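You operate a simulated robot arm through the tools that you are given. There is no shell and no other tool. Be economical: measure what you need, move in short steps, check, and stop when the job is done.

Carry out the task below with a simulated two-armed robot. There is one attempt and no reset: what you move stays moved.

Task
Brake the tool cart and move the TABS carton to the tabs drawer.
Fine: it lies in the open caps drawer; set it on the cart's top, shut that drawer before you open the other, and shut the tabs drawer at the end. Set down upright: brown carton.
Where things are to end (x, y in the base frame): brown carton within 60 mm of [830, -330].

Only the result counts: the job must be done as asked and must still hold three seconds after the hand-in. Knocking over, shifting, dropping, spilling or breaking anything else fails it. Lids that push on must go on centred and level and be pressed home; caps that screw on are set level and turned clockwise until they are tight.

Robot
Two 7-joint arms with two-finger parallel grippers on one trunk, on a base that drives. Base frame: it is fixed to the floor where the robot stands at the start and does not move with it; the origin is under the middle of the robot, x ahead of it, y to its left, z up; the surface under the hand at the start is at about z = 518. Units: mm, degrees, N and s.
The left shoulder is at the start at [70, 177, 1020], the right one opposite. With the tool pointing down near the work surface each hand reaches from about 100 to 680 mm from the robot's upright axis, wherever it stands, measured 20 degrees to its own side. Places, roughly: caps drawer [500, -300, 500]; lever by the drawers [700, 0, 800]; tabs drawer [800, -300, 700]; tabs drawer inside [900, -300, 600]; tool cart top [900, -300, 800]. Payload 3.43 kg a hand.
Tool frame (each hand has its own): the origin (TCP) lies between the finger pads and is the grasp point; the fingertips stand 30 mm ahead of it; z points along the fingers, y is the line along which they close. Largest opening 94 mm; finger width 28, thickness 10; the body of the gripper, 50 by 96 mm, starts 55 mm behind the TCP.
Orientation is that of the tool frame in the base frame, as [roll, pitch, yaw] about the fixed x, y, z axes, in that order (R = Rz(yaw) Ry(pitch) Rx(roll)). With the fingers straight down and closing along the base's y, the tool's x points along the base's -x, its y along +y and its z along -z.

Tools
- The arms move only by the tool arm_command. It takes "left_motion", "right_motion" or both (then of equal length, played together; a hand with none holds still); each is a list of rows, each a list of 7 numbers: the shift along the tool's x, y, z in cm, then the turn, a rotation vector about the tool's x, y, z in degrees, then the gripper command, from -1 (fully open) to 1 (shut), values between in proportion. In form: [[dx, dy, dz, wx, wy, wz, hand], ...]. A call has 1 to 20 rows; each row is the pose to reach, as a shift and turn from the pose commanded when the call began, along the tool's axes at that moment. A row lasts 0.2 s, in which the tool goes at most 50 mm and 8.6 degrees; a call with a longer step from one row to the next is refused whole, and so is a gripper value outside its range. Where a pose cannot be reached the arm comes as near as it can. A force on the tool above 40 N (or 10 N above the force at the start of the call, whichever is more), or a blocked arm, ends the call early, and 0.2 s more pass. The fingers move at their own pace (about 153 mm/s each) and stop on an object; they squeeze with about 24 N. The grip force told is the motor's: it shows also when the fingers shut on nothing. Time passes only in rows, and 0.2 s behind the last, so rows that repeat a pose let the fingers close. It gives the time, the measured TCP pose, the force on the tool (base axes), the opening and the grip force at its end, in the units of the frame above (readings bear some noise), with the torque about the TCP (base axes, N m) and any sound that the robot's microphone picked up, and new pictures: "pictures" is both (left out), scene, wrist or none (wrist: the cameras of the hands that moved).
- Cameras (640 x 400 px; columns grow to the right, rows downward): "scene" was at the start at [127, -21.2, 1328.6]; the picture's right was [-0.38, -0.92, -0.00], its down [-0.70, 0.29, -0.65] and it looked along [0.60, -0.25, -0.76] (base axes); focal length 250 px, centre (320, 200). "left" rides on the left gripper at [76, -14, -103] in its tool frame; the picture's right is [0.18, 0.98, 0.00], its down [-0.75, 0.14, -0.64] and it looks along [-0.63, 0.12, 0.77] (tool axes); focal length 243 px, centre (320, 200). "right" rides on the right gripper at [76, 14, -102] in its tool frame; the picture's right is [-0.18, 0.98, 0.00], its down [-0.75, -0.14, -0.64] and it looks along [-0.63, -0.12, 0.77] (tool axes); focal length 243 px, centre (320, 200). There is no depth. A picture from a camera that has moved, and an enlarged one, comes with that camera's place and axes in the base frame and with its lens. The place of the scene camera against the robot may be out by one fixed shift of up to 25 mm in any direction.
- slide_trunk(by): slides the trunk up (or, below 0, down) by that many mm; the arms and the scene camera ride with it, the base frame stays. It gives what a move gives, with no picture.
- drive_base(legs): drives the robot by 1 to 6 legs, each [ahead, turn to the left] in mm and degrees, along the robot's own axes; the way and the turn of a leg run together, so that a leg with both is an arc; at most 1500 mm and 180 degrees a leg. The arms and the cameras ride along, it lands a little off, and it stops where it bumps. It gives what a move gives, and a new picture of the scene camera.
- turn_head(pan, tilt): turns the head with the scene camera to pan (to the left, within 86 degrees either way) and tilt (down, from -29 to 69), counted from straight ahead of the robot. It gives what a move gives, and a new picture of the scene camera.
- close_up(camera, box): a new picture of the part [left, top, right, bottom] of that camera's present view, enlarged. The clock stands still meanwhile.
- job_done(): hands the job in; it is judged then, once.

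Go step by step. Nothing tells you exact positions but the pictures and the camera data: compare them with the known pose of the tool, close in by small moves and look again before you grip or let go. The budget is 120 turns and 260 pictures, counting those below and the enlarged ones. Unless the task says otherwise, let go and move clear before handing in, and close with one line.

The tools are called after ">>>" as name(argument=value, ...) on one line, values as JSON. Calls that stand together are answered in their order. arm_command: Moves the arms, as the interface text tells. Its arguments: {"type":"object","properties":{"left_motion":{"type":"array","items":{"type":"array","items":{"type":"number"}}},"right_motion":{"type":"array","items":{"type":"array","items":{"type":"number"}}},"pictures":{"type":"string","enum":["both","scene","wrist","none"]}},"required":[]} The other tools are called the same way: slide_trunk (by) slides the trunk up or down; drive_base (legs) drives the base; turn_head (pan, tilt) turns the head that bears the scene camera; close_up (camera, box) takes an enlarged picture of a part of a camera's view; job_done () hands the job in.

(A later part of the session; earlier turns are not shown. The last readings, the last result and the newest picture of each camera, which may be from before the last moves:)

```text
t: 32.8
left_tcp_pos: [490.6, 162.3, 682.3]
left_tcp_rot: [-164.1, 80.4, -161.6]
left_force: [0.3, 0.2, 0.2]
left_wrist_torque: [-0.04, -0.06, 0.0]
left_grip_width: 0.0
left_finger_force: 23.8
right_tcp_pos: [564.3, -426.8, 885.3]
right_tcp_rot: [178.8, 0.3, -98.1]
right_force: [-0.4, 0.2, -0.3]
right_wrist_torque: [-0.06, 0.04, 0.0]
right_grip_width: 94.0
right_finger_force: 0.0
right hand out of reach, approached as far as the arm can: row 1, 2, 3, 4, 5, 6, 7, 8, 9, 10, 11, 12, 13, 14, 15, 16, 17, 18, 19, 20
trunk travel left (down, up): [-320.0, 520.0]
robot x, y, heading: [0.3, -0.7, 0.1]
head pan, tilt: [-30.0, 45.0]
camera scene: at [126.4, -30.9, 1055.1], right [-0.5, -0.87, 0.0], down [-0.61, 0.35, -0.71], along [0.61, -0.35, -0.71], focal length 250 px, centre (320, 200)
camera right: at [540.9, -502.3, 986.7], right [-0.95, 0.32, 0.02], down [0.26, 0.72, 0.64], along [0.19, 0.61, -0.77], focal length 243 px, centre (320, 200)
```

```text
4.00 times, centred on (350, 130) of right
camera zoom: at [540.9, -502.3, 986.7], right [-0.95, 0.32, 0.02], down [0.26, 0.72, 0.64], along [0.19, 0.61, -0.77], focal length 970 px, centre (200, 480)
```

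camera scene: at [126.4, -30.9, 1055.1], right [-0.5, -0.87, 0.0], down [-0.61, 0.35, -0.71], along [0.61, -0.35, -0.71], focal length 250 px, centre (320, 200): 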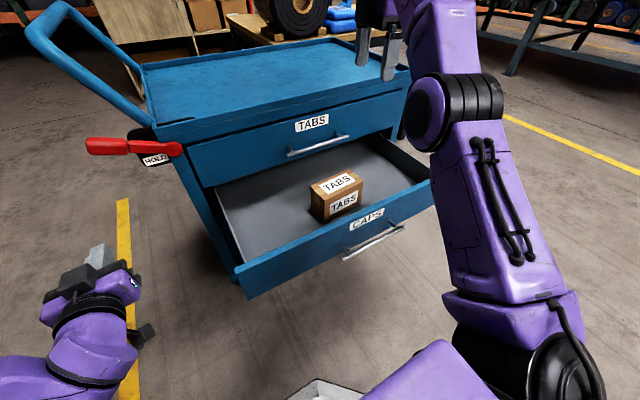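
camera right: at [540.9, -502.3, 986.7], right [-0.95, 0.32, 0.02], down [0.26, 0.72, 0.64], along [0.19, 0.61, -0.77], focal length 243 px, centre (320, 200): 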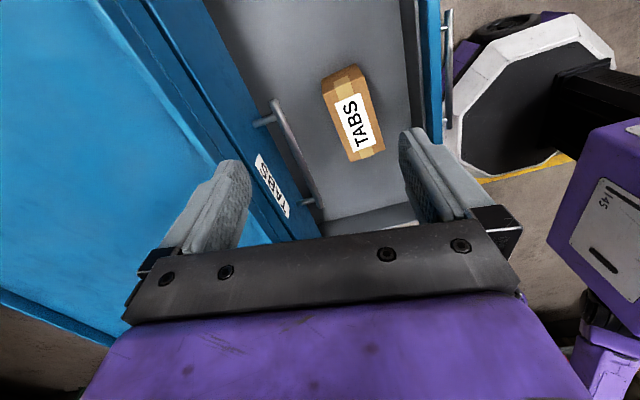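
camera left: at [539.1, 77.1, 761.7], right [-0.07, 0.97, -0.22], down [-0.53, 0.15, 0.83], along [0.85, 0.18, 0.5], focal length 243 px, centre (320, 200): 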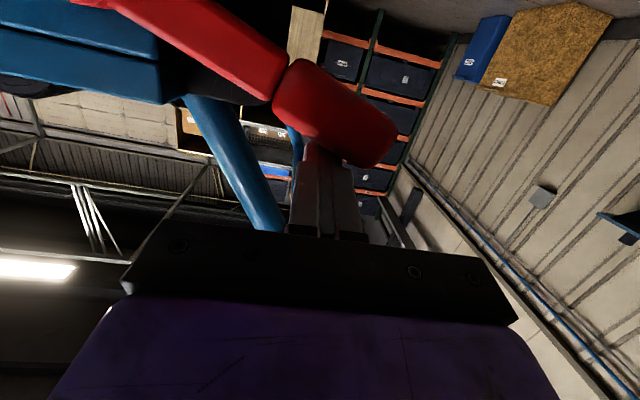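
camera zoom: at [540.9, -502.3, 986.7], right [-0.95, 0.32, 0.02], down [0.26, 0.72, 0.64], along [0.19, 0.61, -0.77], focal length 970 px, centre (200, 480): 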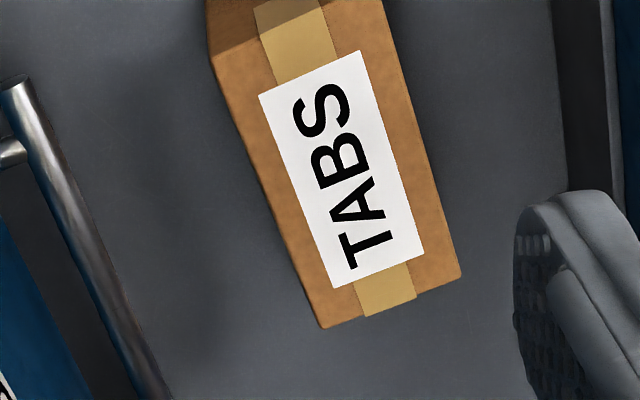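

The carton now sits at about [527, -328], yaw about +5°. I bring the open hand above it, aligned, at a lower height.

>>> arm_command(right_motion=[[-1.6, 0.85, 3, 0, 0, -3, -1], [-3.2, 1.7, 6, 0, 0, -6, -1], [-4.8, 2.55, 9, 0, 0, -9, -1], [-6.4, 3.4, 12, 0, 0, -12, -1], [-8, 4.25, 15, 0, 0, -12, -1], [-9.3, 5.06, 18.5, 0, 0, -12, -1], [-9.3, 5.06, 18.5, 0, 0, -12, -1]])

```text
t: 34.4
left_tcp_pos: [492.3, 160.8, 682.9]
left_tcp_rot: [-164.6, 80.4, -161.9]
left_force: [-0.6, -0.1, 0.4]
left_wrist_torque: [-0.01, 0.02, 0.0]
left_grip_width: 0.0
left_finger_force: 24.1
right_tcp_pos: [522.4, -328.5, 704.4]
right_tcp_rot: [179.0, 0.5, -86.3]
right_force: [0.0, -1.0, 0.1]
right_wrist_torque: [0.02, -0.01, 0.01]
right_grip_width: 93.8
right_finger_force: 0.0
trunk travel left (down, up): [-320.0, 520.0]
robot x, y, heading: [-1.1, -0.5, -0.2]
head pan, tilt: [-30.0, 45.0]
camera scene: at [125.8, -32.1, 1055.2], right [-0.5, -0.87, 0.0], down [-0.61, 0.35, -0.71], along [0.61, -0.35, -0.71], focal length 250 px, centre (320, 200)
camera right: at [516.1, -406.6, 805.4], right [-0.99, 0.12, 0.02], down [0.1, 0.76, 0.65], along [0.06, 0.64, -0.76], focal length 243 px, centre (320, 200)
```

scene: 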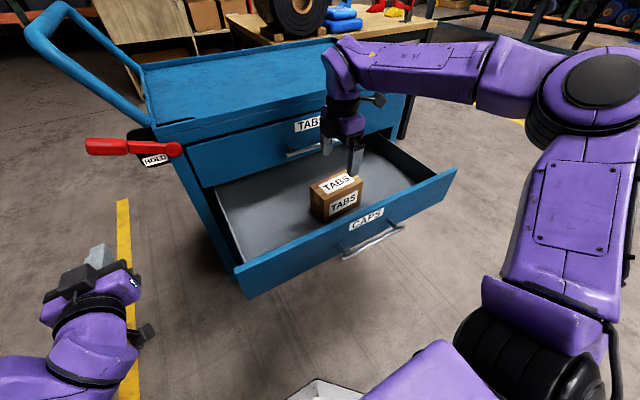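
right: 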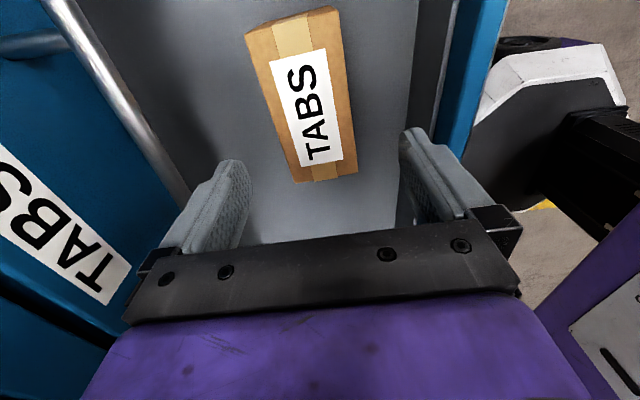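

The hand is well aligned. I shift 5 mm, descend around the carton and close.

>>> arm_command(right_motion=[[0, -0.5, 3, 0, 0, 0, -1], [0, -0.5, 6, 0, 0, 0, -1], [0, -0.5, 9, 0, 0, 0, -1], [0, -0.5, 11.5, 0, 0, 0, -1], [0, -0.5, 13, 0, 0, 0, -1], [0, -0.5, 13, 0, 0, 0, -1], [0, -0.5, 13, 0, 0, 0, 1], [0, -0.5, 13, 0, 0, 0, 1], [0, -0.5, 13, 0, 0, 0, 1]])

```text
t: 36.4
left_tcp_pos: [491.6, 160.8, 682.0]
left_tcp_rot: [-164.4, 80.4, -161.8]
left_force: [-0.7, -0.4, -0.1]
left_wrist_torque: [0.02, 0.05, -0.01]
left_grip_width: 0.1
left_finger_force: 24.2
right_tcp_pos: [522.8, -326.5, 575.0]
right_tcp_rot: [179.1, 0.6, -86.3]
right_force: [2.1, 0.6, 1.5]
right_wrist_torque: [0.07, -0.25, 0.06]
right_grip_width: 70.9
right_finger_force: 23.6
trunk travel left (down, up): [-320.0, 520.0]
robot x, y, heading: [-1.2, 0.6, -0.2]
head pan, tilt: [-30.0, 45.0]
camera scene: at [125.7, -31.9, 1055.2], right [-0.5, -0.87, 0.0], down [-0.61, 0.35, -0.71], along [0.61, -0.35, -0.71], focal length 250 px, centre (320, 200)
camera right: at [516.6, -404.8, 675.6], right [-0.99, 0.12, 0.02], down [0.1, 0.76, 0.65], along [0.06, 0.64, -0.76], focal length 243 px, centre (320, 200)
```

scene: 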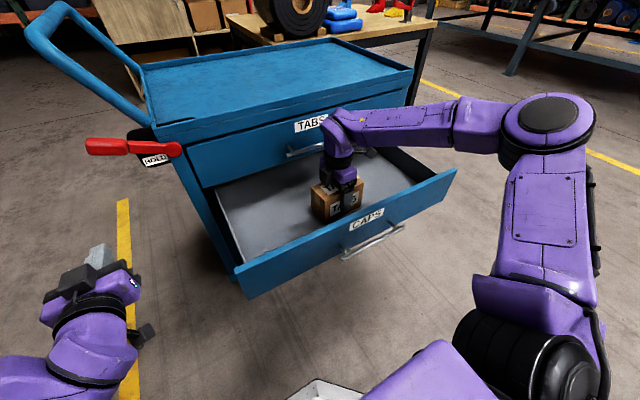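
right: 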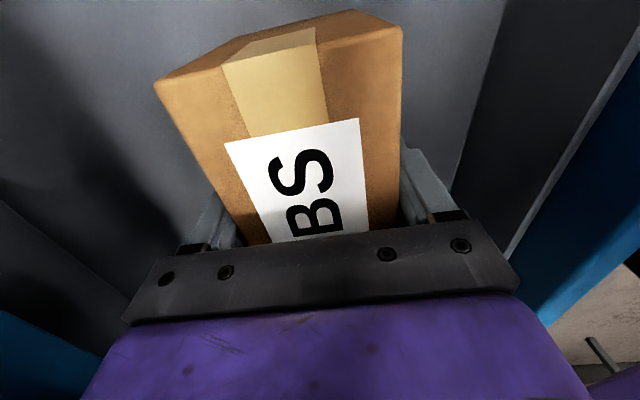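

The carton is gripped (71 mm). I lift it clear of the drawer, then raise the trunk.

>>> arm_command(right_motion=[[0, 0, -2, 0, 0, 0, 1], [0, 0, -4, 0, 0, 0, 1], [0, 0, -7, 0, 0, 0, 1], [0, 0, -10, 0, 0, 0, 1], [0, 0, -12.5, 0, 0, 0, 1], [0, 0, -12.5, 0, 0, 0, 1]], pictures="none")

>>> slide_trunk(by=230)

>>> turn_head(pan=-28, tilt=48)

```text
t: 37.8
left_tcp_pos: [492.5, 159.7, 683.4]
left_tcp_rot: [-164.6, 80.4, -162.0]
left_force: [-1.0, 1.3, -0.5]
left_wrist_torque: [0.0, -0.04, 0.0]
left_grip_width: 0.0
left_finger_force: 24.2
right_tcp_pos: [526.4, -327.9, 698.2]
right_tcp_rot: [178.9, 0.5, -86.3]
right_force: [-0.4, -0.2, -3.1]
right_wrist_torque: [0.01, -0.01, -0.03]
right_grip_width: 70.4
right_finger_force: 24.1
trunk travel left (down, up): [-320.0, 520.0]
robot x, y, heading: [1.3, 2.0, -0.1]
head pan, tilt: [-30.0, 45.0]
```

```text
t: 40.2
left_tcp_pos: [493.4, 161.0, 911.7]
left_tcp_rot: [-164.5, 80.4, -162.1]
left_force: [-0.1, 0.4, 0.9]
left_wrist_torque: [0.0, -0.01, 0.04]
left_grip_width: 0.0
left_finger_force: 24.2
right_tcp_pos: [528.2, -325.9, 927.2]
right_tcp_rot: [179.0, 0.6, -86.3]
right_force: [0.1, 0.0, -3.8]
right_wrist_torque: [0.01, 0.01, 0.03]
right_grip_width: 70.2
right_finger_force: 23.5
trunk travel left (down, up): [-550.0, 290.0]
robot x, y, heading: [2.2, -1.1, -0.1]
head pan, tilt: [-30.0, 45.0]
```

```text
t: 40.8
left_tcp_pos: [491.5, 160.8, 914.0]
left_tcp_rot: [-164.6, 80.4, -162.1]
left_force: [-0.3, 0.1, 0.5]
left_wrist_torque: [0.0, -0.01, -0.01]
left_grip_width: 0.1
left_finger_force: 23.9
right_tcp_pos: [527.6, -327.0, 928.3]
right_tcp_rot: [179.0, 0.7, -86.3]
right_force: [0.3, 0.2, -3.8]
right_wrist_torque: [0.0, -0.02, 0.0]
right_grip_width: 70.5
right_finger_force: 24.0
trunk travel left (down, up): [-550.0, 290.0]
robot x, y, heading: [-3.2, 1.1, -0.0]
head pan, tilt: [-28.0, 48.0]
camera scene: at [125.5, -28.8, 1280.9], right [-0.47, -0.88, 0.0], down [-0.66, 0.35, -0.67], along [0.59, -0.31, -0.74], focal length 250 px, centre (320, 200)
```

scene: 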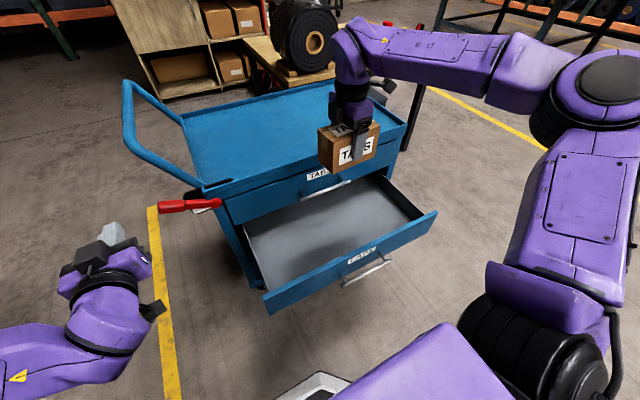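

The carton is held well and the base clears below the drawer. I drive 130 mm ahead.

>>> drive_base(legs=[[130, 0]])

>>> close_up(camera="right", box=[0, 0, 640, 400])

```text
t: 42.1
left_tcp_pos: [624.9, 160.9, 912.4]
left_tcp_rot: [-164.5, 80.3, -162.0]
left_force: [0.3, -0.4, -0.4]
left_wrist_torque: [-0.02, -0.02, -0.01]
left_grip_width: 0.1
left_finger_force: 24.5
right_tcp_pos: [660.8, -325.7, 927.4]
right_tcp_rot: [178.9, 0.6, -86.2]
right_force: [0.5, 0.0, -3.4]
right_wrist_torque: [0.05, 0.03, -0.02]
right_grip_width: 70.5
right_finger_force: 23.4
trunk travel left (down, up): [-550.0, 290.0]
robot x, y, heading: [129.3, -2.8, -0.2]
head pan, tilt: [-28.0, 48.0]
camera scene: at [257.5, -28.4, 1280.8], right [-0.47, -0.88, 0.0], down [-0.66, 0.35, -0.67], along [0.59, -0.32, -0.74], focal length 250 px, centre (320, 200)
```

scene: 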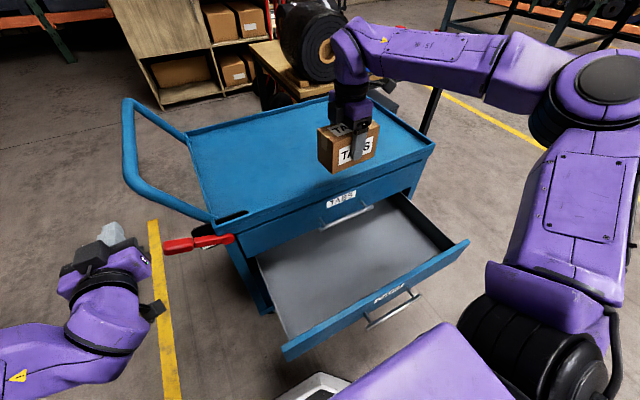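

```text
1.00 times, centred on (320, 200) of right (not enlarged: the box is as wide or as high as the picture)
camera zoom: at [653.4, -405.7, 1028.5], right [-0.99, 0.12, 0.02], down [0.1, 0.76, 0.65], along [0.06, 0.64, -0.76], focal length 243 px, centre (320, 200)
```

zoom: 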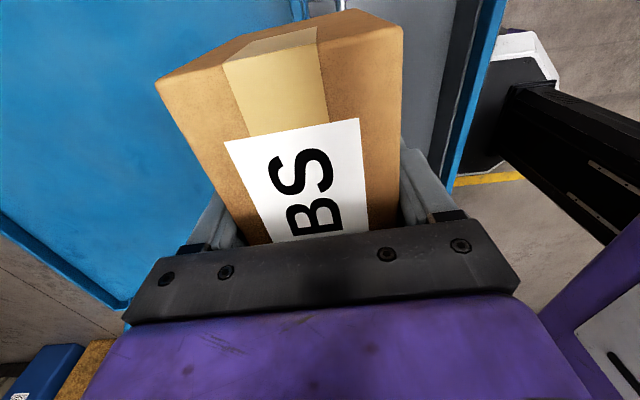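

Still short of comfortable reach, so I drive 50 mm more and take views of the cart's front edge.

>>> drive_base(legs=[[50, 0]])

>>> close_up(camera="scene", box=[200, 180, 440, 330])

```text
t: 43.0
left_tcp_pos: [674.2, 159.6, 912.3]
left_tcp_rot: [-164.6, 80.4, -161.9]
left_force: [0.2, -0.8, -0.6]
left_wrist_torque: [0.03, -0.02, 0.02]
left_grip_width: 0.2
left_finger_force: 24.0
right_tcp_pos: [710.6, -327.2, 928.4]
right_tcp_rot: [178.9, 0.7, -86.2]
right_force: [1.2, 0.4, -3.7]
right_wrist_torque: [0.02, -0.01, 0.01]
right_grip_width: 70.5
right_finger_force: 24.4
trunk travel left (down, up): [-550.0, 290.0]
robot x, y, heading: [183.4, -2.1, -0.2]
head pan, tilt: [-28.0, 48.0]
camera scene: at [306.8, -28.9, 1280.9], right [-0.47, -0.88, 0.0], down [-0.66, 0.35, -0.67], along [0.59, -0.32, -0.74], focal length 250 px, centre (320, 200)
```

scene: 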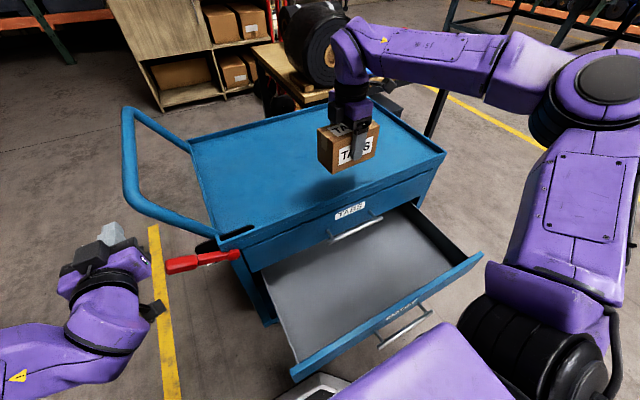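

```text
2.67 times, centred on (320, 255) of scene
camera zoom: at [306.8, -28.9, 1280.9], right [-0.47, -0.88, 0.0], down [-0.66, 0.35, -0.67], along [0.59, -0.32, -0.74], focal length 667 px, centre (320, 53)
```

zoom: 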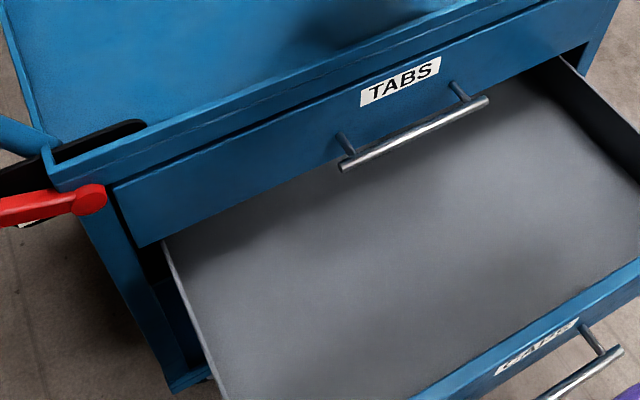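

The front top edge is near x ≈ 682, z ≈ 750. I move the carton over the cart's top and lower it most of the way.

>>> arm_command(right_motion=[[-2.1, -3.4, 0, 0, 0, 0, 1], [-4.26, -6.8, 0, 0, 0, 0, 1], [-4.26, -6.8, 4, 0, 0, 0, 1], [-4.26, -6.8, 8, 0, 0, 0, 1], [-4.26, -6.8, 11, 0, 0, 0, 1], [-4.26, -6.8, 12, 0, 0, 0, 1], [-4.26, -6.8, 12, 0, 0, 0, 1]])

```text
t: 44.5
left_tcp_pos: [671.3, 161.4, 913.8]
left_tcp_rot: [-163.6, 80.4, -161.0]
left_force: [-0.2, -0.4, 1.1]
left_wrist_torque: [0.0, -0.01, 0.0]
left_grip_width: 0.1
left_finger_force: 23.8
right_tcp_pos: [772.0, -277.5, 814.9]
right_tcp_rot: [179.7, 0.6, -86.2]
right_force: [-4.4, -0.1, 16.9]
right_wrist_torque: [-1.23, -0.52, -0.33]
right_grip_width: 70.2
right_finger_force: 24.2
trunk travel left (down, up): [-550.0, 290.0]
robot x, y, heading: [181.4, 0.2, -0.4]
head pan, tilt: [-28.0, 48.0]
stopped in row 7 (right hand): the force on the tool passed its limit at 46 N (the readings are from after the stop); the commanded pose is now the measured one
camera scene: at [302.9, -27.4, 1281.2], right [-0.47, -0.88, 0.0], down [-0.65, 0.35, -0.67], along [0.59, -0.32, -0.74], focal length 250 px, centre (320, 200)
camera right: at [763.4, -356.4, 915.7], right [-0.99, 0.12, 0.01], down [0.1, 0.75, 0.65], along [0.07, 0.64, -0.76], focal length 243 px, centre (320, 200)
```

scene: 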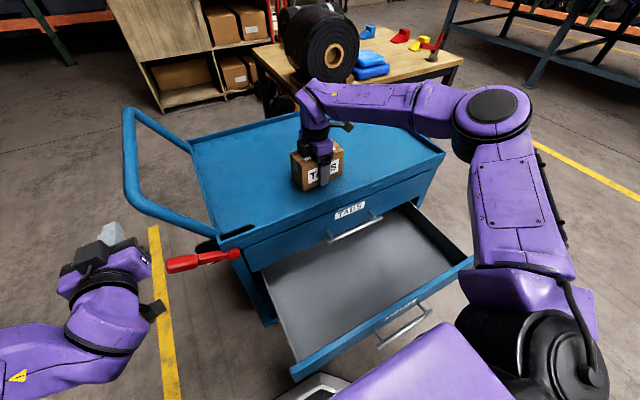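
right: 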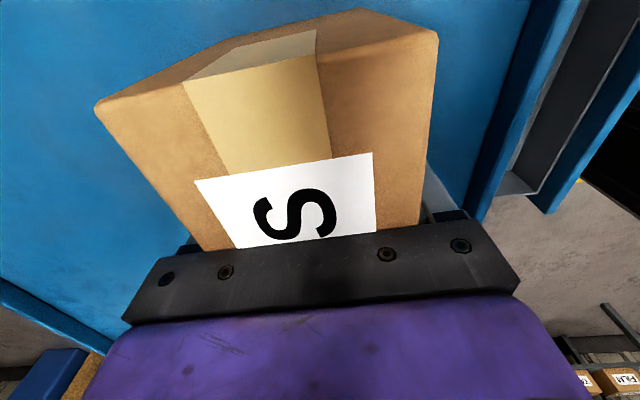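

The carton touched the cart's top at TCP z ≈ 815. I ease up slightly, open, and rise.

>>> arm_command(right_motion=[[0, 0, -0.15, 0, 0, 0, 1], [0, 0, -0.15, 0, 0, 0, -1], [0, 0, -0.15, 0, 0, 0, -1], [0, 0, -0.15, 0, 0, 0, -1], [0, 0, -4, 0, 0, 0, -1], [0, 0, -8, 0, 0, 0, -1], [0, 0, -11, 0, 0, 0, -1]])

```text
t: 46.1
left_tcp_pos: [673.0, 160.2, 913.2]
left_tcp_rot: [-164.4, 80.4, -161.7]
left_force: [0.1, -0.4, -0.1]
left_wrist_torque: [0.03, 0.0, 0.03]
left_grip_width: 0.0
left_finger_force: 24.2
right_tcp_pos: [775.1, -278.0, 921.9]
right_tcp_rot: [179.2, 0.5, -86.2]
right_force: [0.4, -0.6, 0.0]
right_wrist_torque: [0.02, 0.04, -0.03]
right_grip_width: 94.3
right_finger_force: 0.1
trunk travel left (down, up): [-550.0, 290.0]
robot x, y, heading: [181.7, 4.5, -0.2]
head pan, tilt: [-28.0, 48.0]
camera scene: at [305.8, -28.5, 1280.9], right [-0.47, -0.88, 0.0], down [-0.66, 0.35, -0.67], along [0.59, -0.32, -0.74], focal length 250 px, centre (320, 200)
camera right: at [766.6, -357.3, 1022.4], right [-0.99, 0.12, 0.01], down [0.1, 0.75, 0.65], along [0.07, 0.65, -0.76], focal length 243 px, centre (320, 200)
```

scene: 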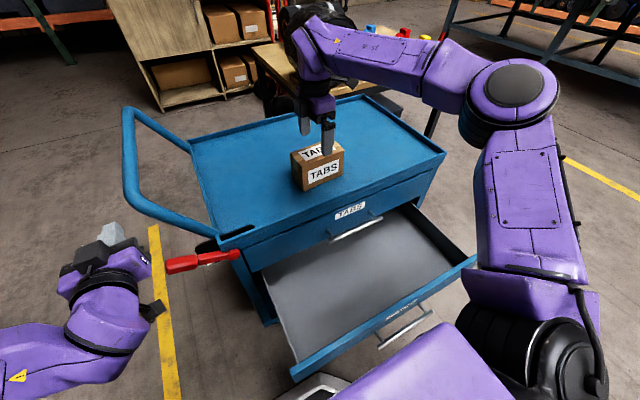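
right: 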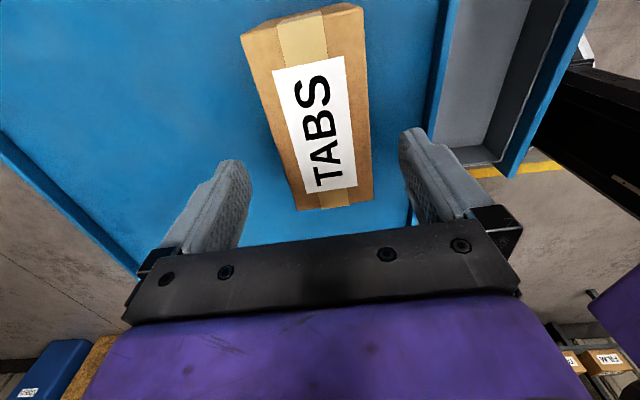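

The carton stands on the cart's top. Now I back off to work the drawers with the fingers level, pushing and pulling by driving.

>>> drive_base(legs=[[-330, 0]])

>>> arm_command(right_motion=[[0, 0, 0, 8, 0, 0, -1], [0, 0, 0, 16, 0, 0, -1], [0, 0, 0, 24, 0, 0, -1], [0, 0, 0, 32, 0, 0, -1], [0, 0, 0, 40, 0, 0, -1], [0, 0, 0, 48, 0, 0, 1], [0, 0, 0, 56, 0, 0, 1], [0, 0, 0, 64, 0, 0, 1], [0, 0, 0, 72, 0, 0, 1], [0, 0, 0, 80, 0, 0, 1], [0, 0, 0, 88, 0, 0, 1], [0, 0, 0, 90, 0, 0, 1]])

```text
t: 48.3
left_tcp_pos: [347.0, 160.8, 912.7]
left_tcp_rot: [-164.3, 80.4, -161.7]
left_force: [0.0, 0.3, -0.7]
left_wrist_torque: [-0.02, -0.04, 0.01]
left_grip_width: 0.1
left_finger_force: 24.2
right_tcp_pos: [447.8, -278.3, 922.3]
right_tcp_rot: [179.2, 0.7, -86.2]
right_force: [1.1, -0.1, -0.2]
right_wrist_torque: [-0.01, -0.01, 0.0]
right_grip_width: 93.9
right_finger_force: 0.1
trunk travel left (down, up): [-550.0, 290.0]
robot x, y, heading: [-146.0, -0.5, -0.2]
head pan, tilt: [-28.0, 48.0]
camera scene: at [-21.9, -27.8, 1281.0], right [-0.47, -0.88, 0.0], down [-0.65, 0.35, -0.67], along [0.59, -0.32, -0.74], focal length 250 px, centre (320, 200)
```

scene: 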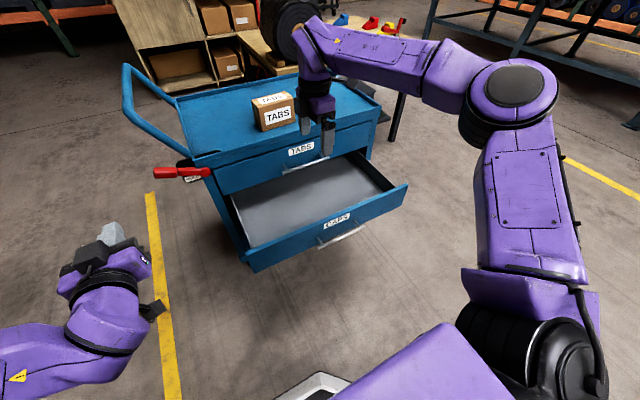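

```text
t: 50.9
left_tcp_pos: [347.2, 160.3, 913.6]
left_tcp_rot: [-164.6, 80.4, -162.0]
left_force: [-0.1, -0.6, -0.2]
left_wrist_torque: [-0.01, 0.02, 0.01]
left_grip_width: 0.1
left_finger_force: 23.9
right_tcp_pos: [446.9, -277.5, 922.2]
right_tcp_rot: [-90.7, 0.8, -86.4]
right_force: [0.1, 0.2, -1.0]
right_wrist_torque: [-0.02, -0.02, 0.02]
right_grip_width: 0.0
right_finger_force: 23.9
trunk travel left (down, up): [-550.0, 290.0]
robot x, y, heading: [-147.4, 2.1, -0.2]
head pan, tilt: [-28.0, 48.0]
camera scene: at [-21.2, -28.1, 1281.0], right [-0.47, -0.88, 0.0], down [-0.66, 0.35, -0.67], along [0.59, -0.32, -0.74], focal length 250 px, centre (320, 200)
camera right: at [349.7, -361.4, 907.1], right [-0.02, 0.19, -0.98], down [-0.69, 0.71, 0.16], along [0.73, 0.68, 0.12], focal length 243 px, centre (320, 200)
```

scene: 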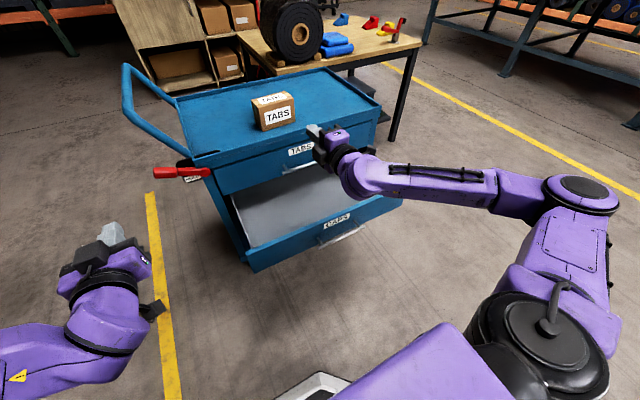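
right: 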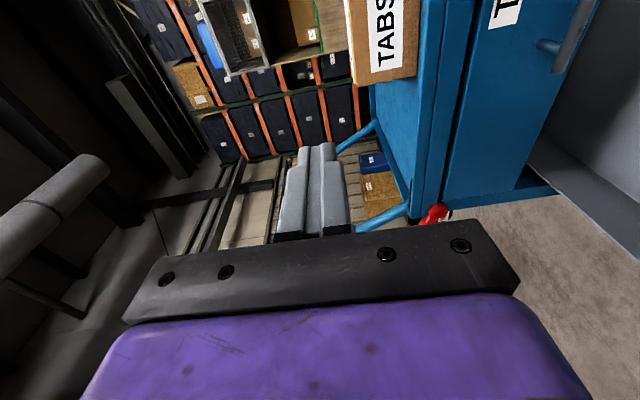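

The fingers point level at the cart. I centre the hand on the drawer, back off further, and lower to the caps drawer's panel height.

>>> arm_command(right_motion=[[2.6, 0, 0, 0, 3.6, 0, 1], [5.1, 0, 0, 0, 3.6, 0, 1], [5.1, 0, 0, 0, 3.6, 0, 1]], pictures="none")

>>> drive_base(legs=[[-150, 0]])

>>> slide_trunk(by=-340)

>>> turn_head(pan=-25, tilt=30)

>>> close_up(camera="right", box=[0, 0, 640, 400])

```text
t: 51.7
left_tcp_pos: [345.5, 161.6, 912.9]
left_tcp_rot: [-164.3, 80.4, -161.8]
left_force: [-0.6, -0.2, -0.8]
left_wrist_torque: [0.04, 0.01, 0.0]
left_grip_width: 0.0
left_finger_force: 23.8
right_tcp_pos: [451.8, -327.6, 921.0]
right_tcp_rot: [-90.7, 0.6, -89.8]
right_force: [-0.2, 0.4, -0.2]
right_wrist_torque: [0.03, -0.02, 0.01]
right_grip_width: 0.2
right_finger_force: 24.5
trunk travel left (down, up): [-550.0, 290.0]
robot x, y, heading: [-142.8, 1.5, -0.2]
head pan, tilt: [-28.0, 48.0]
```

```text
t: 53.0
left_tcp_pos: [198.3, 160.8, 913.8]
left_tcp_rot: [-164.3, 80.5, -161.8]
left_force: [0.0, -0.2, 0.2]
left_wrist_torque: [0.01, 0.01, -0.03]
left_grip_width: 0.1
left_finger_force: 24.1
right_tcp_pos: [302.0, -329.1, 922.5]
right_tcp_rot: [-90.7, 0.6, -90.0]
right_force: [-0.4, 0.0, 0.1]
right_wrist_torque: [-0.02, 0.0, -0.02]
right_grip_width: 0.0
right_finger_force: 23.8
trunk travel left (down, up): [-550.0, 290.0]
robot x, y, heading: [-294.9, 0.3, -0.2]
head pan, tilt: [-28.0, 48.0]
camera scene: at [-169.7, -27.4, 1281.1], right [-0.47, -0.88, 0.0], down [-0.65, 0.35, -0.67], along [0.59, -0.32, -0.74], focal length 250 px, centre (320, 200)
```

scene: 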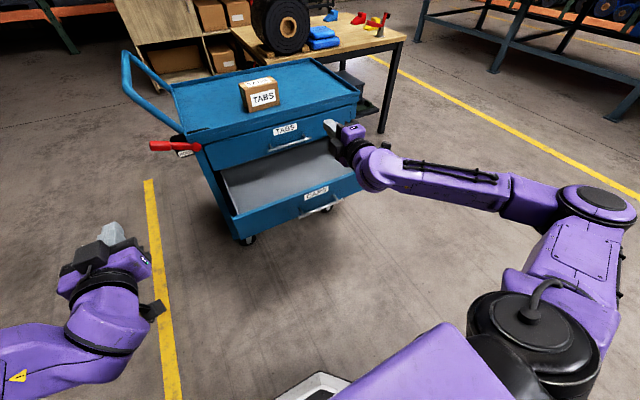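

```text
t: 56.4
left_tcp_pos: [198.3, 160.6, 572.8]
left_tcp_rot: [-164.3, 80.5, -161.8]
left_force: [-0.2, -0.8, -0.4]
left_wrist_torque: [-0.02, -0.01, 0.0]
left_grip_width: 0.1
left_finger_force: 24.3
right_tcp_pos: [303.6, -326.7, 581.2]
right_tcp_rot: [-90.7, 0.6, -89.9]
right_force: [-0.5, -0.3, 0.0]
right_wrist_torque: [0.01, 0.07, 0.01]
right_grip_width: 0.0
right_finger_force: 24.1
trunk travel left (down, up): [-210.0, 630.0]
robot x, y, heading: [-294.1, -0.7, -0.2]
head pan, tilt: [-28.0, 48.0]
```

```text
t: 57.2
left_tcp_pos: [199.3, 160.4, 573.2]
left_tcp_rot: [-164.5, 80.4, -161.9]
left_force: [-0.2, -0.9, -1.0]
left_wrist_torque: [-0.01, 0.02, 0.03]
left_grip_width: 0.0
left_finger_force: 23.5
right_tcp_pos: [303.3, -327.0, 579.3]
right_tcp_rot: [-90.8, 0.6, -90.0]
right_force: [0.3, 1.0, 0.2]
right_wrist_torque: [0.03, 0.01, 0.0]
right_grip_width: 0.3
right_finger_force: 23.8
trunk travel left (down, up): [-210.0, 630.0]
robot x, y, heading: [-294.5, 1.3, -0.3]
head pan, tilt: [-25.0, 30.0]
camera scene: at [-156.1, -28.7, 967.7], right [-0.43, -0.9, 0.0], down [-0.45, 0.21, -0.87], along [0.78, -0.37, -0.5], focal length 250 px, centre (320, 200)
```

scene: 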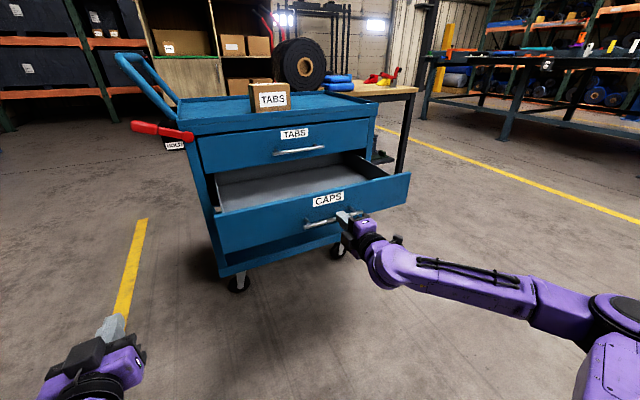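

```text
1.00 times, centred on (320, 200) of right (not enlarged: the box is as wide or as high as the picture)
camera zoom: at [201.4, -405.1, 565.7], right [-0.01, 0.19, -0.98], down [-0.64, 0.75, 0.16], along [0.77, 0.63, 0.12], focal length 243 px, centre (320, 200)
```

zoom: 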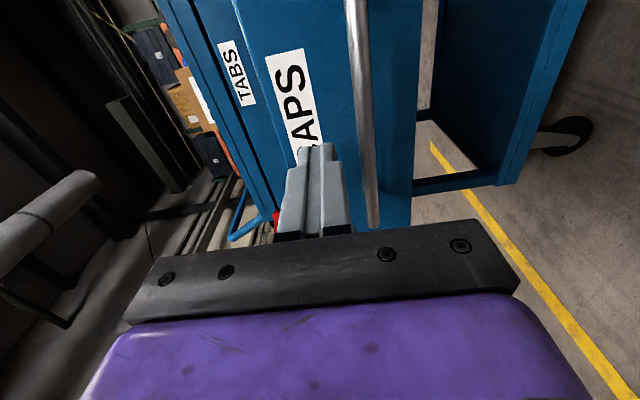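

The fingertips are level with the CAPS label, just above the handle. I drive ahead to push the drawer most of the way in.

>>> drive_base(legs=[[150, 0]])

```text
t: 58.5
left_tcp_pos: [346.7, 159.9, 573.4]
left_tcp_rot: [-164.4, 80.4, -161.9]
left_force: [0.8, 0.2, -0.2]
left_wrist_torque: [0.01, 0.01, 0.0]
left_grip_width: 0.3
left_finger_force: 24.2
right_tcp_pos: [451.6, -329.0, 580.1]
right_tcp_rot: [-90.6, 0.6, -89.8]
right_force: [0.1, -1.0, -0.3]
right_wrist_torque: [0.0, -0.01, 0.02]
right_grip_width: 0.0
right_finger_force: 23.7
trunk travel left (down, up): [-210.0, 630.0]
robot x, y, heading: [-143.1, 0.1, 0.0]
head pan, tilt: [-25.0, 30.0]
camera scene: at [-7.5, -29.3, 967.7], right [-0.43, -0.9, 0.0], down [-0.45, 0.21, -0.87], along [0.78, -0.37, -0.5], focal length 250 px, centre (320, 200)
```

scene: 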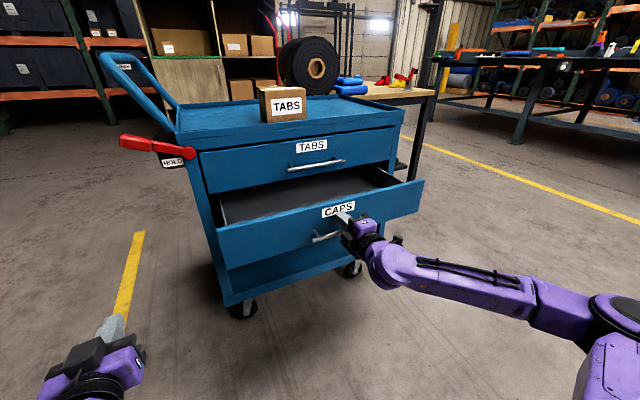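

The drawer slides in smoothly. On with the push.

>>> drive_base(legs=[[160, 0]])

>>> close_up(camera="right", box=[120, 0, 520, 250])

```text
t: 59.9
left_tcp_pos: [506.1, 158.1, 573.7]
left_tcp_rot: [-164.4, 80.3, -162.0]
left_force: [-0.5, 0.3, -0.4]
left_wrist_torque: [0.03, 0.0, 0.02]
left_grip_width: 0.0
left_finger_force: 23.9
right_tcp_pos: [609.0, -331.6, 580.2]
right_tcp_rot: [-90.7, 0.6, -90.1]
right_force: [-0.3, 0.4, -1.0]
right_wrist_torque: [0.0, -0.03, -0.03]
right_grip_width: 0.0
right_finger_force: 24.3
trunk travel left (down, up): [-210.0, 630.0]
robot x, y, heading: [10.6, -0.2, -0.5]
head pan, tilt: [-25.0, 30.0]
camera scene: at [151.1, -30.5, 967.7], right [-0.43, -0.9, 0.0], down [-0.45, 0.21, -0.87], along [0.78, -0.37, -0.5], focal length 250 px, centre (320, 200)
```

scene: 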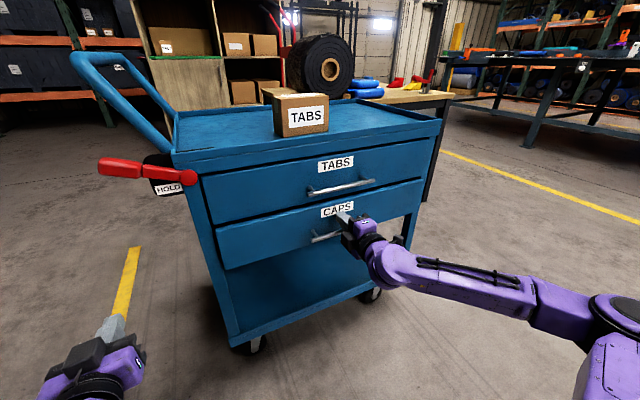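

```text
1.60 times, centred on (320, 125) of right
camera zoom: at [507.6, -407.8, 565.4], right [-0.01, 0.19, -0.98], down [-0.64, 0.75, 0.16], along [0.77, 0.63, 0.11], focal length 388 px, centre (320, 320)
```

zoom: 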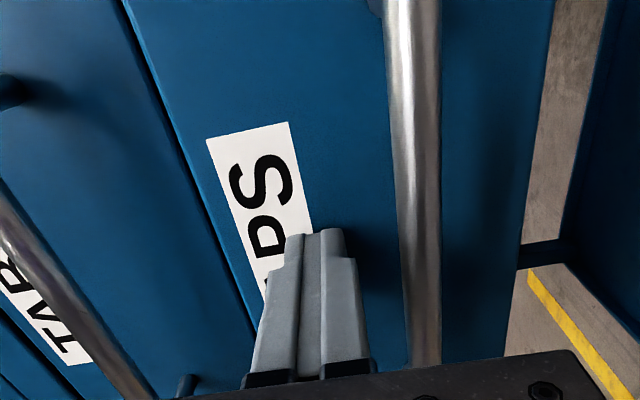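

Nearly shut. I finish it with a slow arm push that stops on force.

>>> arm_command(right_motion=[[0, 0, 0.8, 0, 0, 0, 1], [0, 0, 1.6, 0, 0, 0, 1], [0, 0, 2.4, 0, 0, 0, 1], [0, 0, 3.2, 0, 0, 0, 1], [0, 0, 4, 0, 0, 0, 1], [0, 0, 4.8, 0, 0, 0, 1], [0, 0, 5.6, 0, 0, 0, 1], [0, 0, 6.4, 0, 0, 0, 1], [0, 0, 7.2, 0, 0, 0, 1]])

```text
t: 60.8
left_tcp_pos: [504.7, 156.8, 573.8]
left_tcp_rot: [-164.0, 80.5, -161.7]
left_force: [-0.5, 0.5, -0.5]
left_wrist_torque: [-0.01, 0.02, 0.02]
left_grip_width: 0.0
left_finger_force: 24.0
right_tcp_pos: [629.9, -330.0, 579.9]
right_tcp_rot: [-90.8, 0.6, -90.0]
right_force: [-20.6, -3.1, 3.3]
right_wrist_torque: [0.1, -0.21, 0.15]
right_grip_width: 0.0
right_finger_force: 24.2
trunk travel left (down, up): [-210.0, 630.0]
robot x, y, heading: [12.2, 1.3, -0.9]
head pan, tilt: [-25.0, 30.0]
stopped in row 4 (right hand): the force on the tool passed its limit at 58 N (the readings are from after the stop); the commanded pose is now the measured one
camera scene: at [147.7, -31.0, 968.2], right [-0.43, -0.9, 0.0], down [-0.45, 0.22, -0.87], along [0.78, -0.38, -0.5], focal length 250 px, centre (320, 200)
camera right: at [528.2, -407.8, 565.6], right [-0.01, 0.19, -0.98], down [-0.64, 0.75, 0.16], along [0.77, 0.63, 0.11], focal length 243 px, centre (320, 200)
```

scene: 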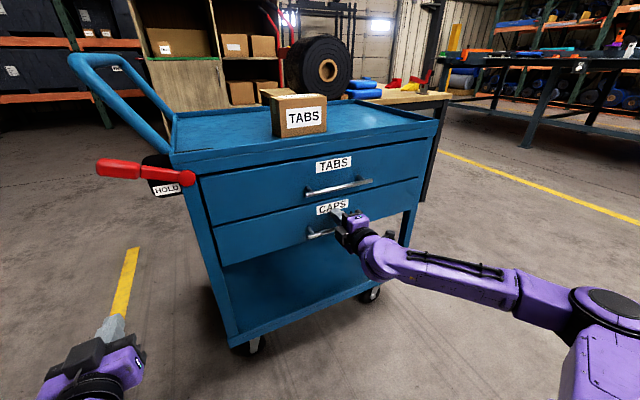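
right: 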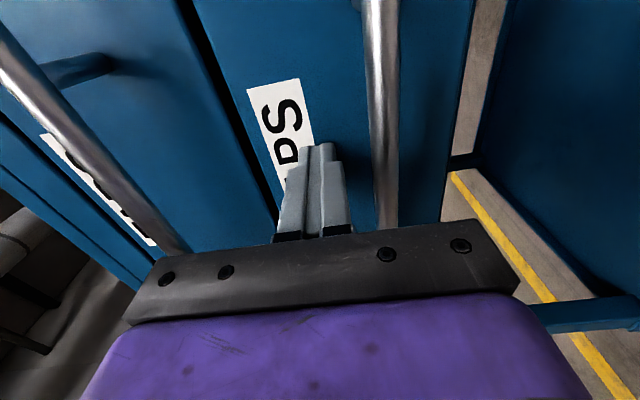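

The caps drawer is shut (stopped hard with its face at x ≈ 660). I back off and raise the open hand to the TABS handle, which I take to be near z ≈ 658.

>>> arm_command(right_motion=[[0, 0, -4, 0, 0, 0, 1], [0, 0, -8, 0, 0, 0, 1], [0, 0, -11, 0, 0, 0, 1], [0, -4, -11, 0, 0, 0, -1], [0, -8, -11, 0, 0, 0, -1], [0, -8, -11, 0, 0, 0, -1]])

>>> close_up(camera="scene", box=[180, 120, 460, 295])

```text
t: 62.2
left_tcp_pos: [506.6, 156.2, 572.2]
left_tcp_rot: [-164.4, 80.5, -162.1]
left_force: [-0.2, 0.4, 0.0]
left_wrist_torque: [0.05, 0.0, 0.02]
left_grip_width: 0.0
left_finger_force: 23.8
right_tcp_pos: [522.2, -332.9, 658.9]
right_tcp_rot: [-91.1, 0.6, -90.0]
right_force: [-0.2, -0.8, -0.1]
right_wrist_torque: [0.0, 0.0, 0.04]
right_grip_width: 93.7
right_finger_force: 0.1
right hand out of reach, approached as far as the arm can: row 2, 3
trunk travel left (down, up): [-210.0, 630.0]
robot x, y, heading: [13.9, 0.3, -0.3]
head pan, tilt: [-25.0, 30.0]
camera scene: at [150.3, -31.0, 967.7], right [-0.43, -0.9, 0.0], down [-0.45, 0.22, -0.87], along [0.78, -0.37, -0.5], focal length 250 px, centre (320, 200)
camera right: at [419.4, -409.7, 645.3], right [-0.02, 0.19, -0.98], down [-0.64, 0.75, 0.16], along [0.77, 0.63, 0.11], focal length 243 px, centre (320, 200)
```

scene: 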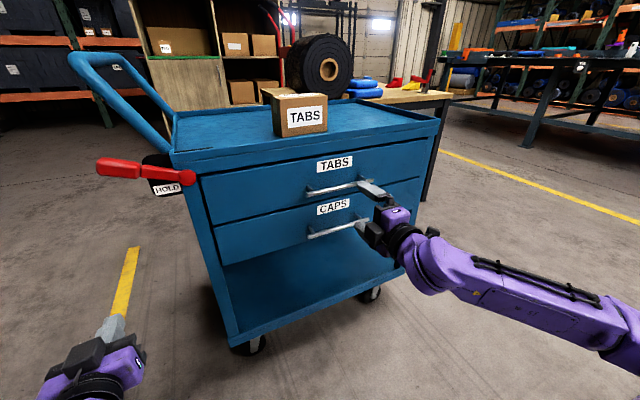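
right: 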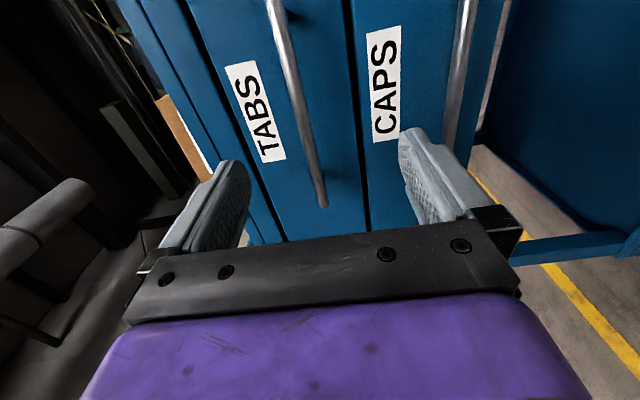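

```text
2.29 times, centred on (320, 208) of scene
camera zoom: at [150.3, -31.0, 967.7], right [-0.43, -0.9, 0.0], down [-0.45, 0.22, -0.87], along [0.78, -0.37, -0.5], focal length 572 px, centre (320, 183)
```

zoom: 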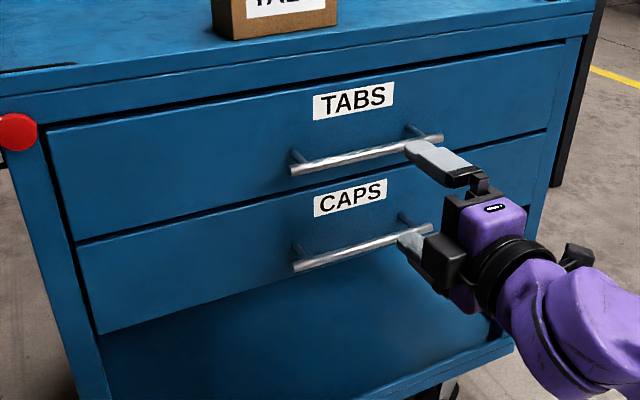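

The TABS handle bar is at about z ≈ 668, x ≈ 612. I move the open fingers around it and close.

>>> arm_command(right_motion=[[0, -1.1, 3, 0, 0, 0, -1], [0, -1.1, 6, 0, 0, 0, -1], [0, -1.1, 8, 0, 0, 0, -1], [0, -1.1, 8.8, 0, 0, 0, -1], [0, -1.1, 8.8, 0, 0, 0, 1], [0, -1.1, 8.8, 0, 0, 0, 1], [0, -1.1, 8.8, 0, 0, 0, 1], [0, -1.1, 8.8, 0, 0, 0, 1]])

>>> close_up(camera="scene", box=[180, 120, 460, 295])

```text
t: 64.0
left_tcp_pos: [506.1, 156.3, 573.8]
left_tcp_rot: [-163.9, 80.6, -161.6]
left_force: [0.6, -0.1, -0.3]
left_wrist_torque: [0.01, -0.01, -0.02]
left_grip_width: 0.0
left_finger_force: 24.0
right_tcp_pos: [610.9, -332.8, 672.9]
right_tcp_rot: [-90.6, 0.4, -90.1]
right_force: [4.4, -8.8, 22.7]
right_wrist_torque: [-1.25, -0.24, 0.42]
right_grip_width: 11.8
right_finger_force: 44.6
trunk travel left (down, up): [-210.0, 630.0]
robot x, y, heading: [15.2, -0.5, -0.6]
head pan, tilt: [-25.0, 30.0]
camera scene: at [148.3, -30.2, 968.4], right [-0.43, -0.9, 0.0], down [-0.45, 0.22, -0.87], along [0.78, -0.37, -0.5], focal length 250 px, centre (320, 200)
camera right: at [508.1, -408.7, 657.8], right [-0.01, 0.19, -0.98], down [-0.64, 0.75, 0.15], along [0.77, 0.63, 0.11], focal length 243 px, centre (320, 200)
```

scene: 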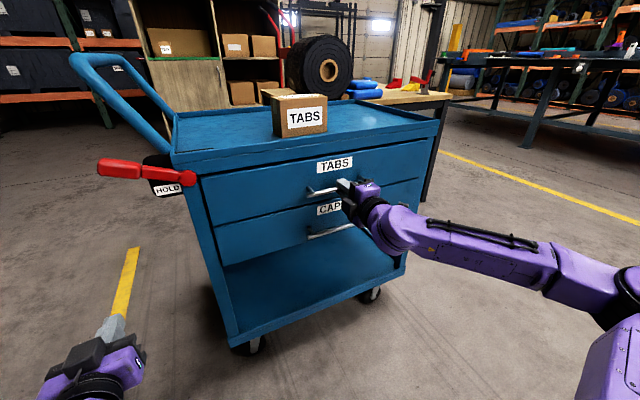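
right: 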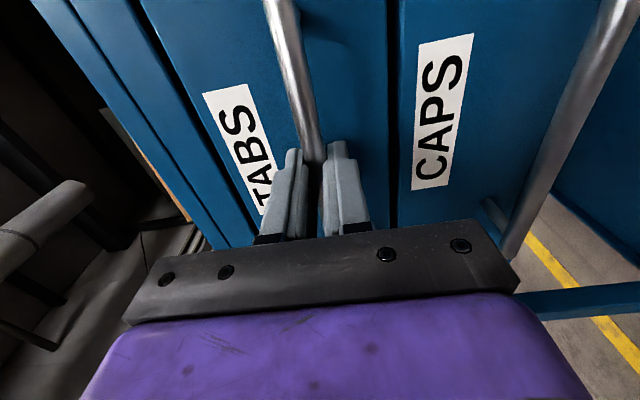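

```text
2.29 times, centred on (320, 208) of scene
camera zoom: at [148.3, -30.2, 968.4], right [-0.43, -0.9, 0.0], down [-0.45, 0.22, -0.87], along [0.78, -0.37, -0.5], focal length 572 px, centre (320, 183)
```

zoom: 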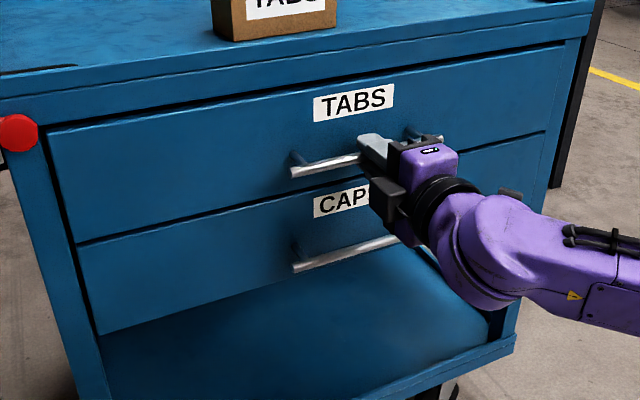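

The bar is gripped (11.8 mm). I relax the vertical load and pull the drawer by driving back.

>>> arm_command(right_motion=[[0, 0.4, 0, 0, 0, 0, 1], [0, 0.4, 0, 0, 0, 0, 1]], pictures="none")

>>> drive_base(legs=[[-120, 0]])

```text
t: 64.8
left_tcp_pos: [508.1, 156.3, 572.1]
left_tcp_rot: [-163.7, 80.4, -161.6]
left_force: [0.0, 0.3, -0.2]
left_wrist_torque: [0.01, 0.01, 0.01]
left_grip_width: 0.0
left_finger_force: 24.0
right_tcp_pos: [610.9, -330.9, 673.1]
right_tcp_rot: [-90.1, 0.2, -90.1]
right_force: [2.6, -0.7, 10.8]
right_wrist_torque: [-1.34, -0.22, -0.14]
right_grip_width: 11.4
right_finger_force: 45.2
trunk travel left (down, up): [-210.0, 630.0]
robot x, y, heading: [13.9, -1.5, -0.8]
head pan, tilt: [-25.0, 30.0]
stopped in row 2 (right hand): the force on the tool passed its limit at 40 N (the readings are from after the stop); the commanded pose is now the measured one
```

```text
t: 66.1
left_tcp_pos: [386.7, 158.1, 575.2]
left_tcp_rot: [-163.8, 80.7, -161.6]
left_force: [-0.5, -0.7, -0.2]
left_wrist_torque: [0.02, 0.0, 0.0]
left_grip_width: 0.0
left_finger_force: 23.7
right_tcp_pos: [488.6, -331.3, 671.8]
right_tcp_rot: [-90.2, 0.5, -90.3]
right_force: [-0.4, -7.9, 21.4]
right_wrist_torque: [-1.27, -0.22, 0.25]
right_grip_width: 11.7
right_finger_force: 44.7
trunk travel left (down, up): [-210.0, 630.0]
robot x, y, heading: [-107.7, 4.8, -0.8]
head pan, tilt: [-25.0, 30.0]
camera scene: at [27.6, -29.2, 968.3], right [-0.43, -0.9, 0.0], down [-0.45, 0.22, -0.87], along [0.78, -0.38, -0.5], focal length 250 px, centre (320, 200)
```

scene: 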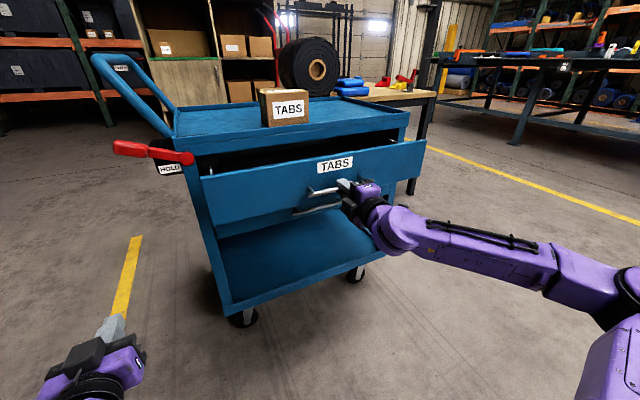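

The drawer follows and the cart stays. I pull about 140 mm more.

>>> drive_base(legs=[[-138, 0]])

```text
t: 67.4
left_tcp_pos: [245.7, 157.8, 575.1]
left_tcp_rot: [-164.1, 80.5, -162.2]
left_force: [0.1, -0.4, 0.4]
left_wrist_torque: [-0.02, -0.01, -0.01]
left_grip_width: 0.0
left_finger_force: 24.0
right_tcp_pos: [349.9, -333.5, 672.9]
right_tcp_rot: [-90.2, 0.6, -90.5]
right_force: [-0.9, -10.7, 15.4]
right_wrist_torque: [-1.28, -0.12, -0.01]
right_grip_width: 11.8
right_finger_force: 45.4
trunk travel left (down, up): [-210.0, 630.0]
robot x, y, heading: [-247.1, 3.3, -0.8]
head pan, tilt: [-25.0, 30.0]
camera scene: at [-111.6, -28.4, 968.1], right [-0.43, -0.9, 0.0], down [-0.45, 0.22, -0.87], along [0.78, -0.38, -0.5], focal length 250 px, centre (320, 200)
```

scene: 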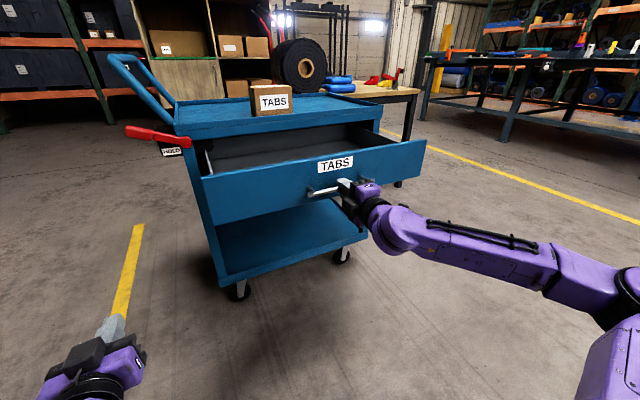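

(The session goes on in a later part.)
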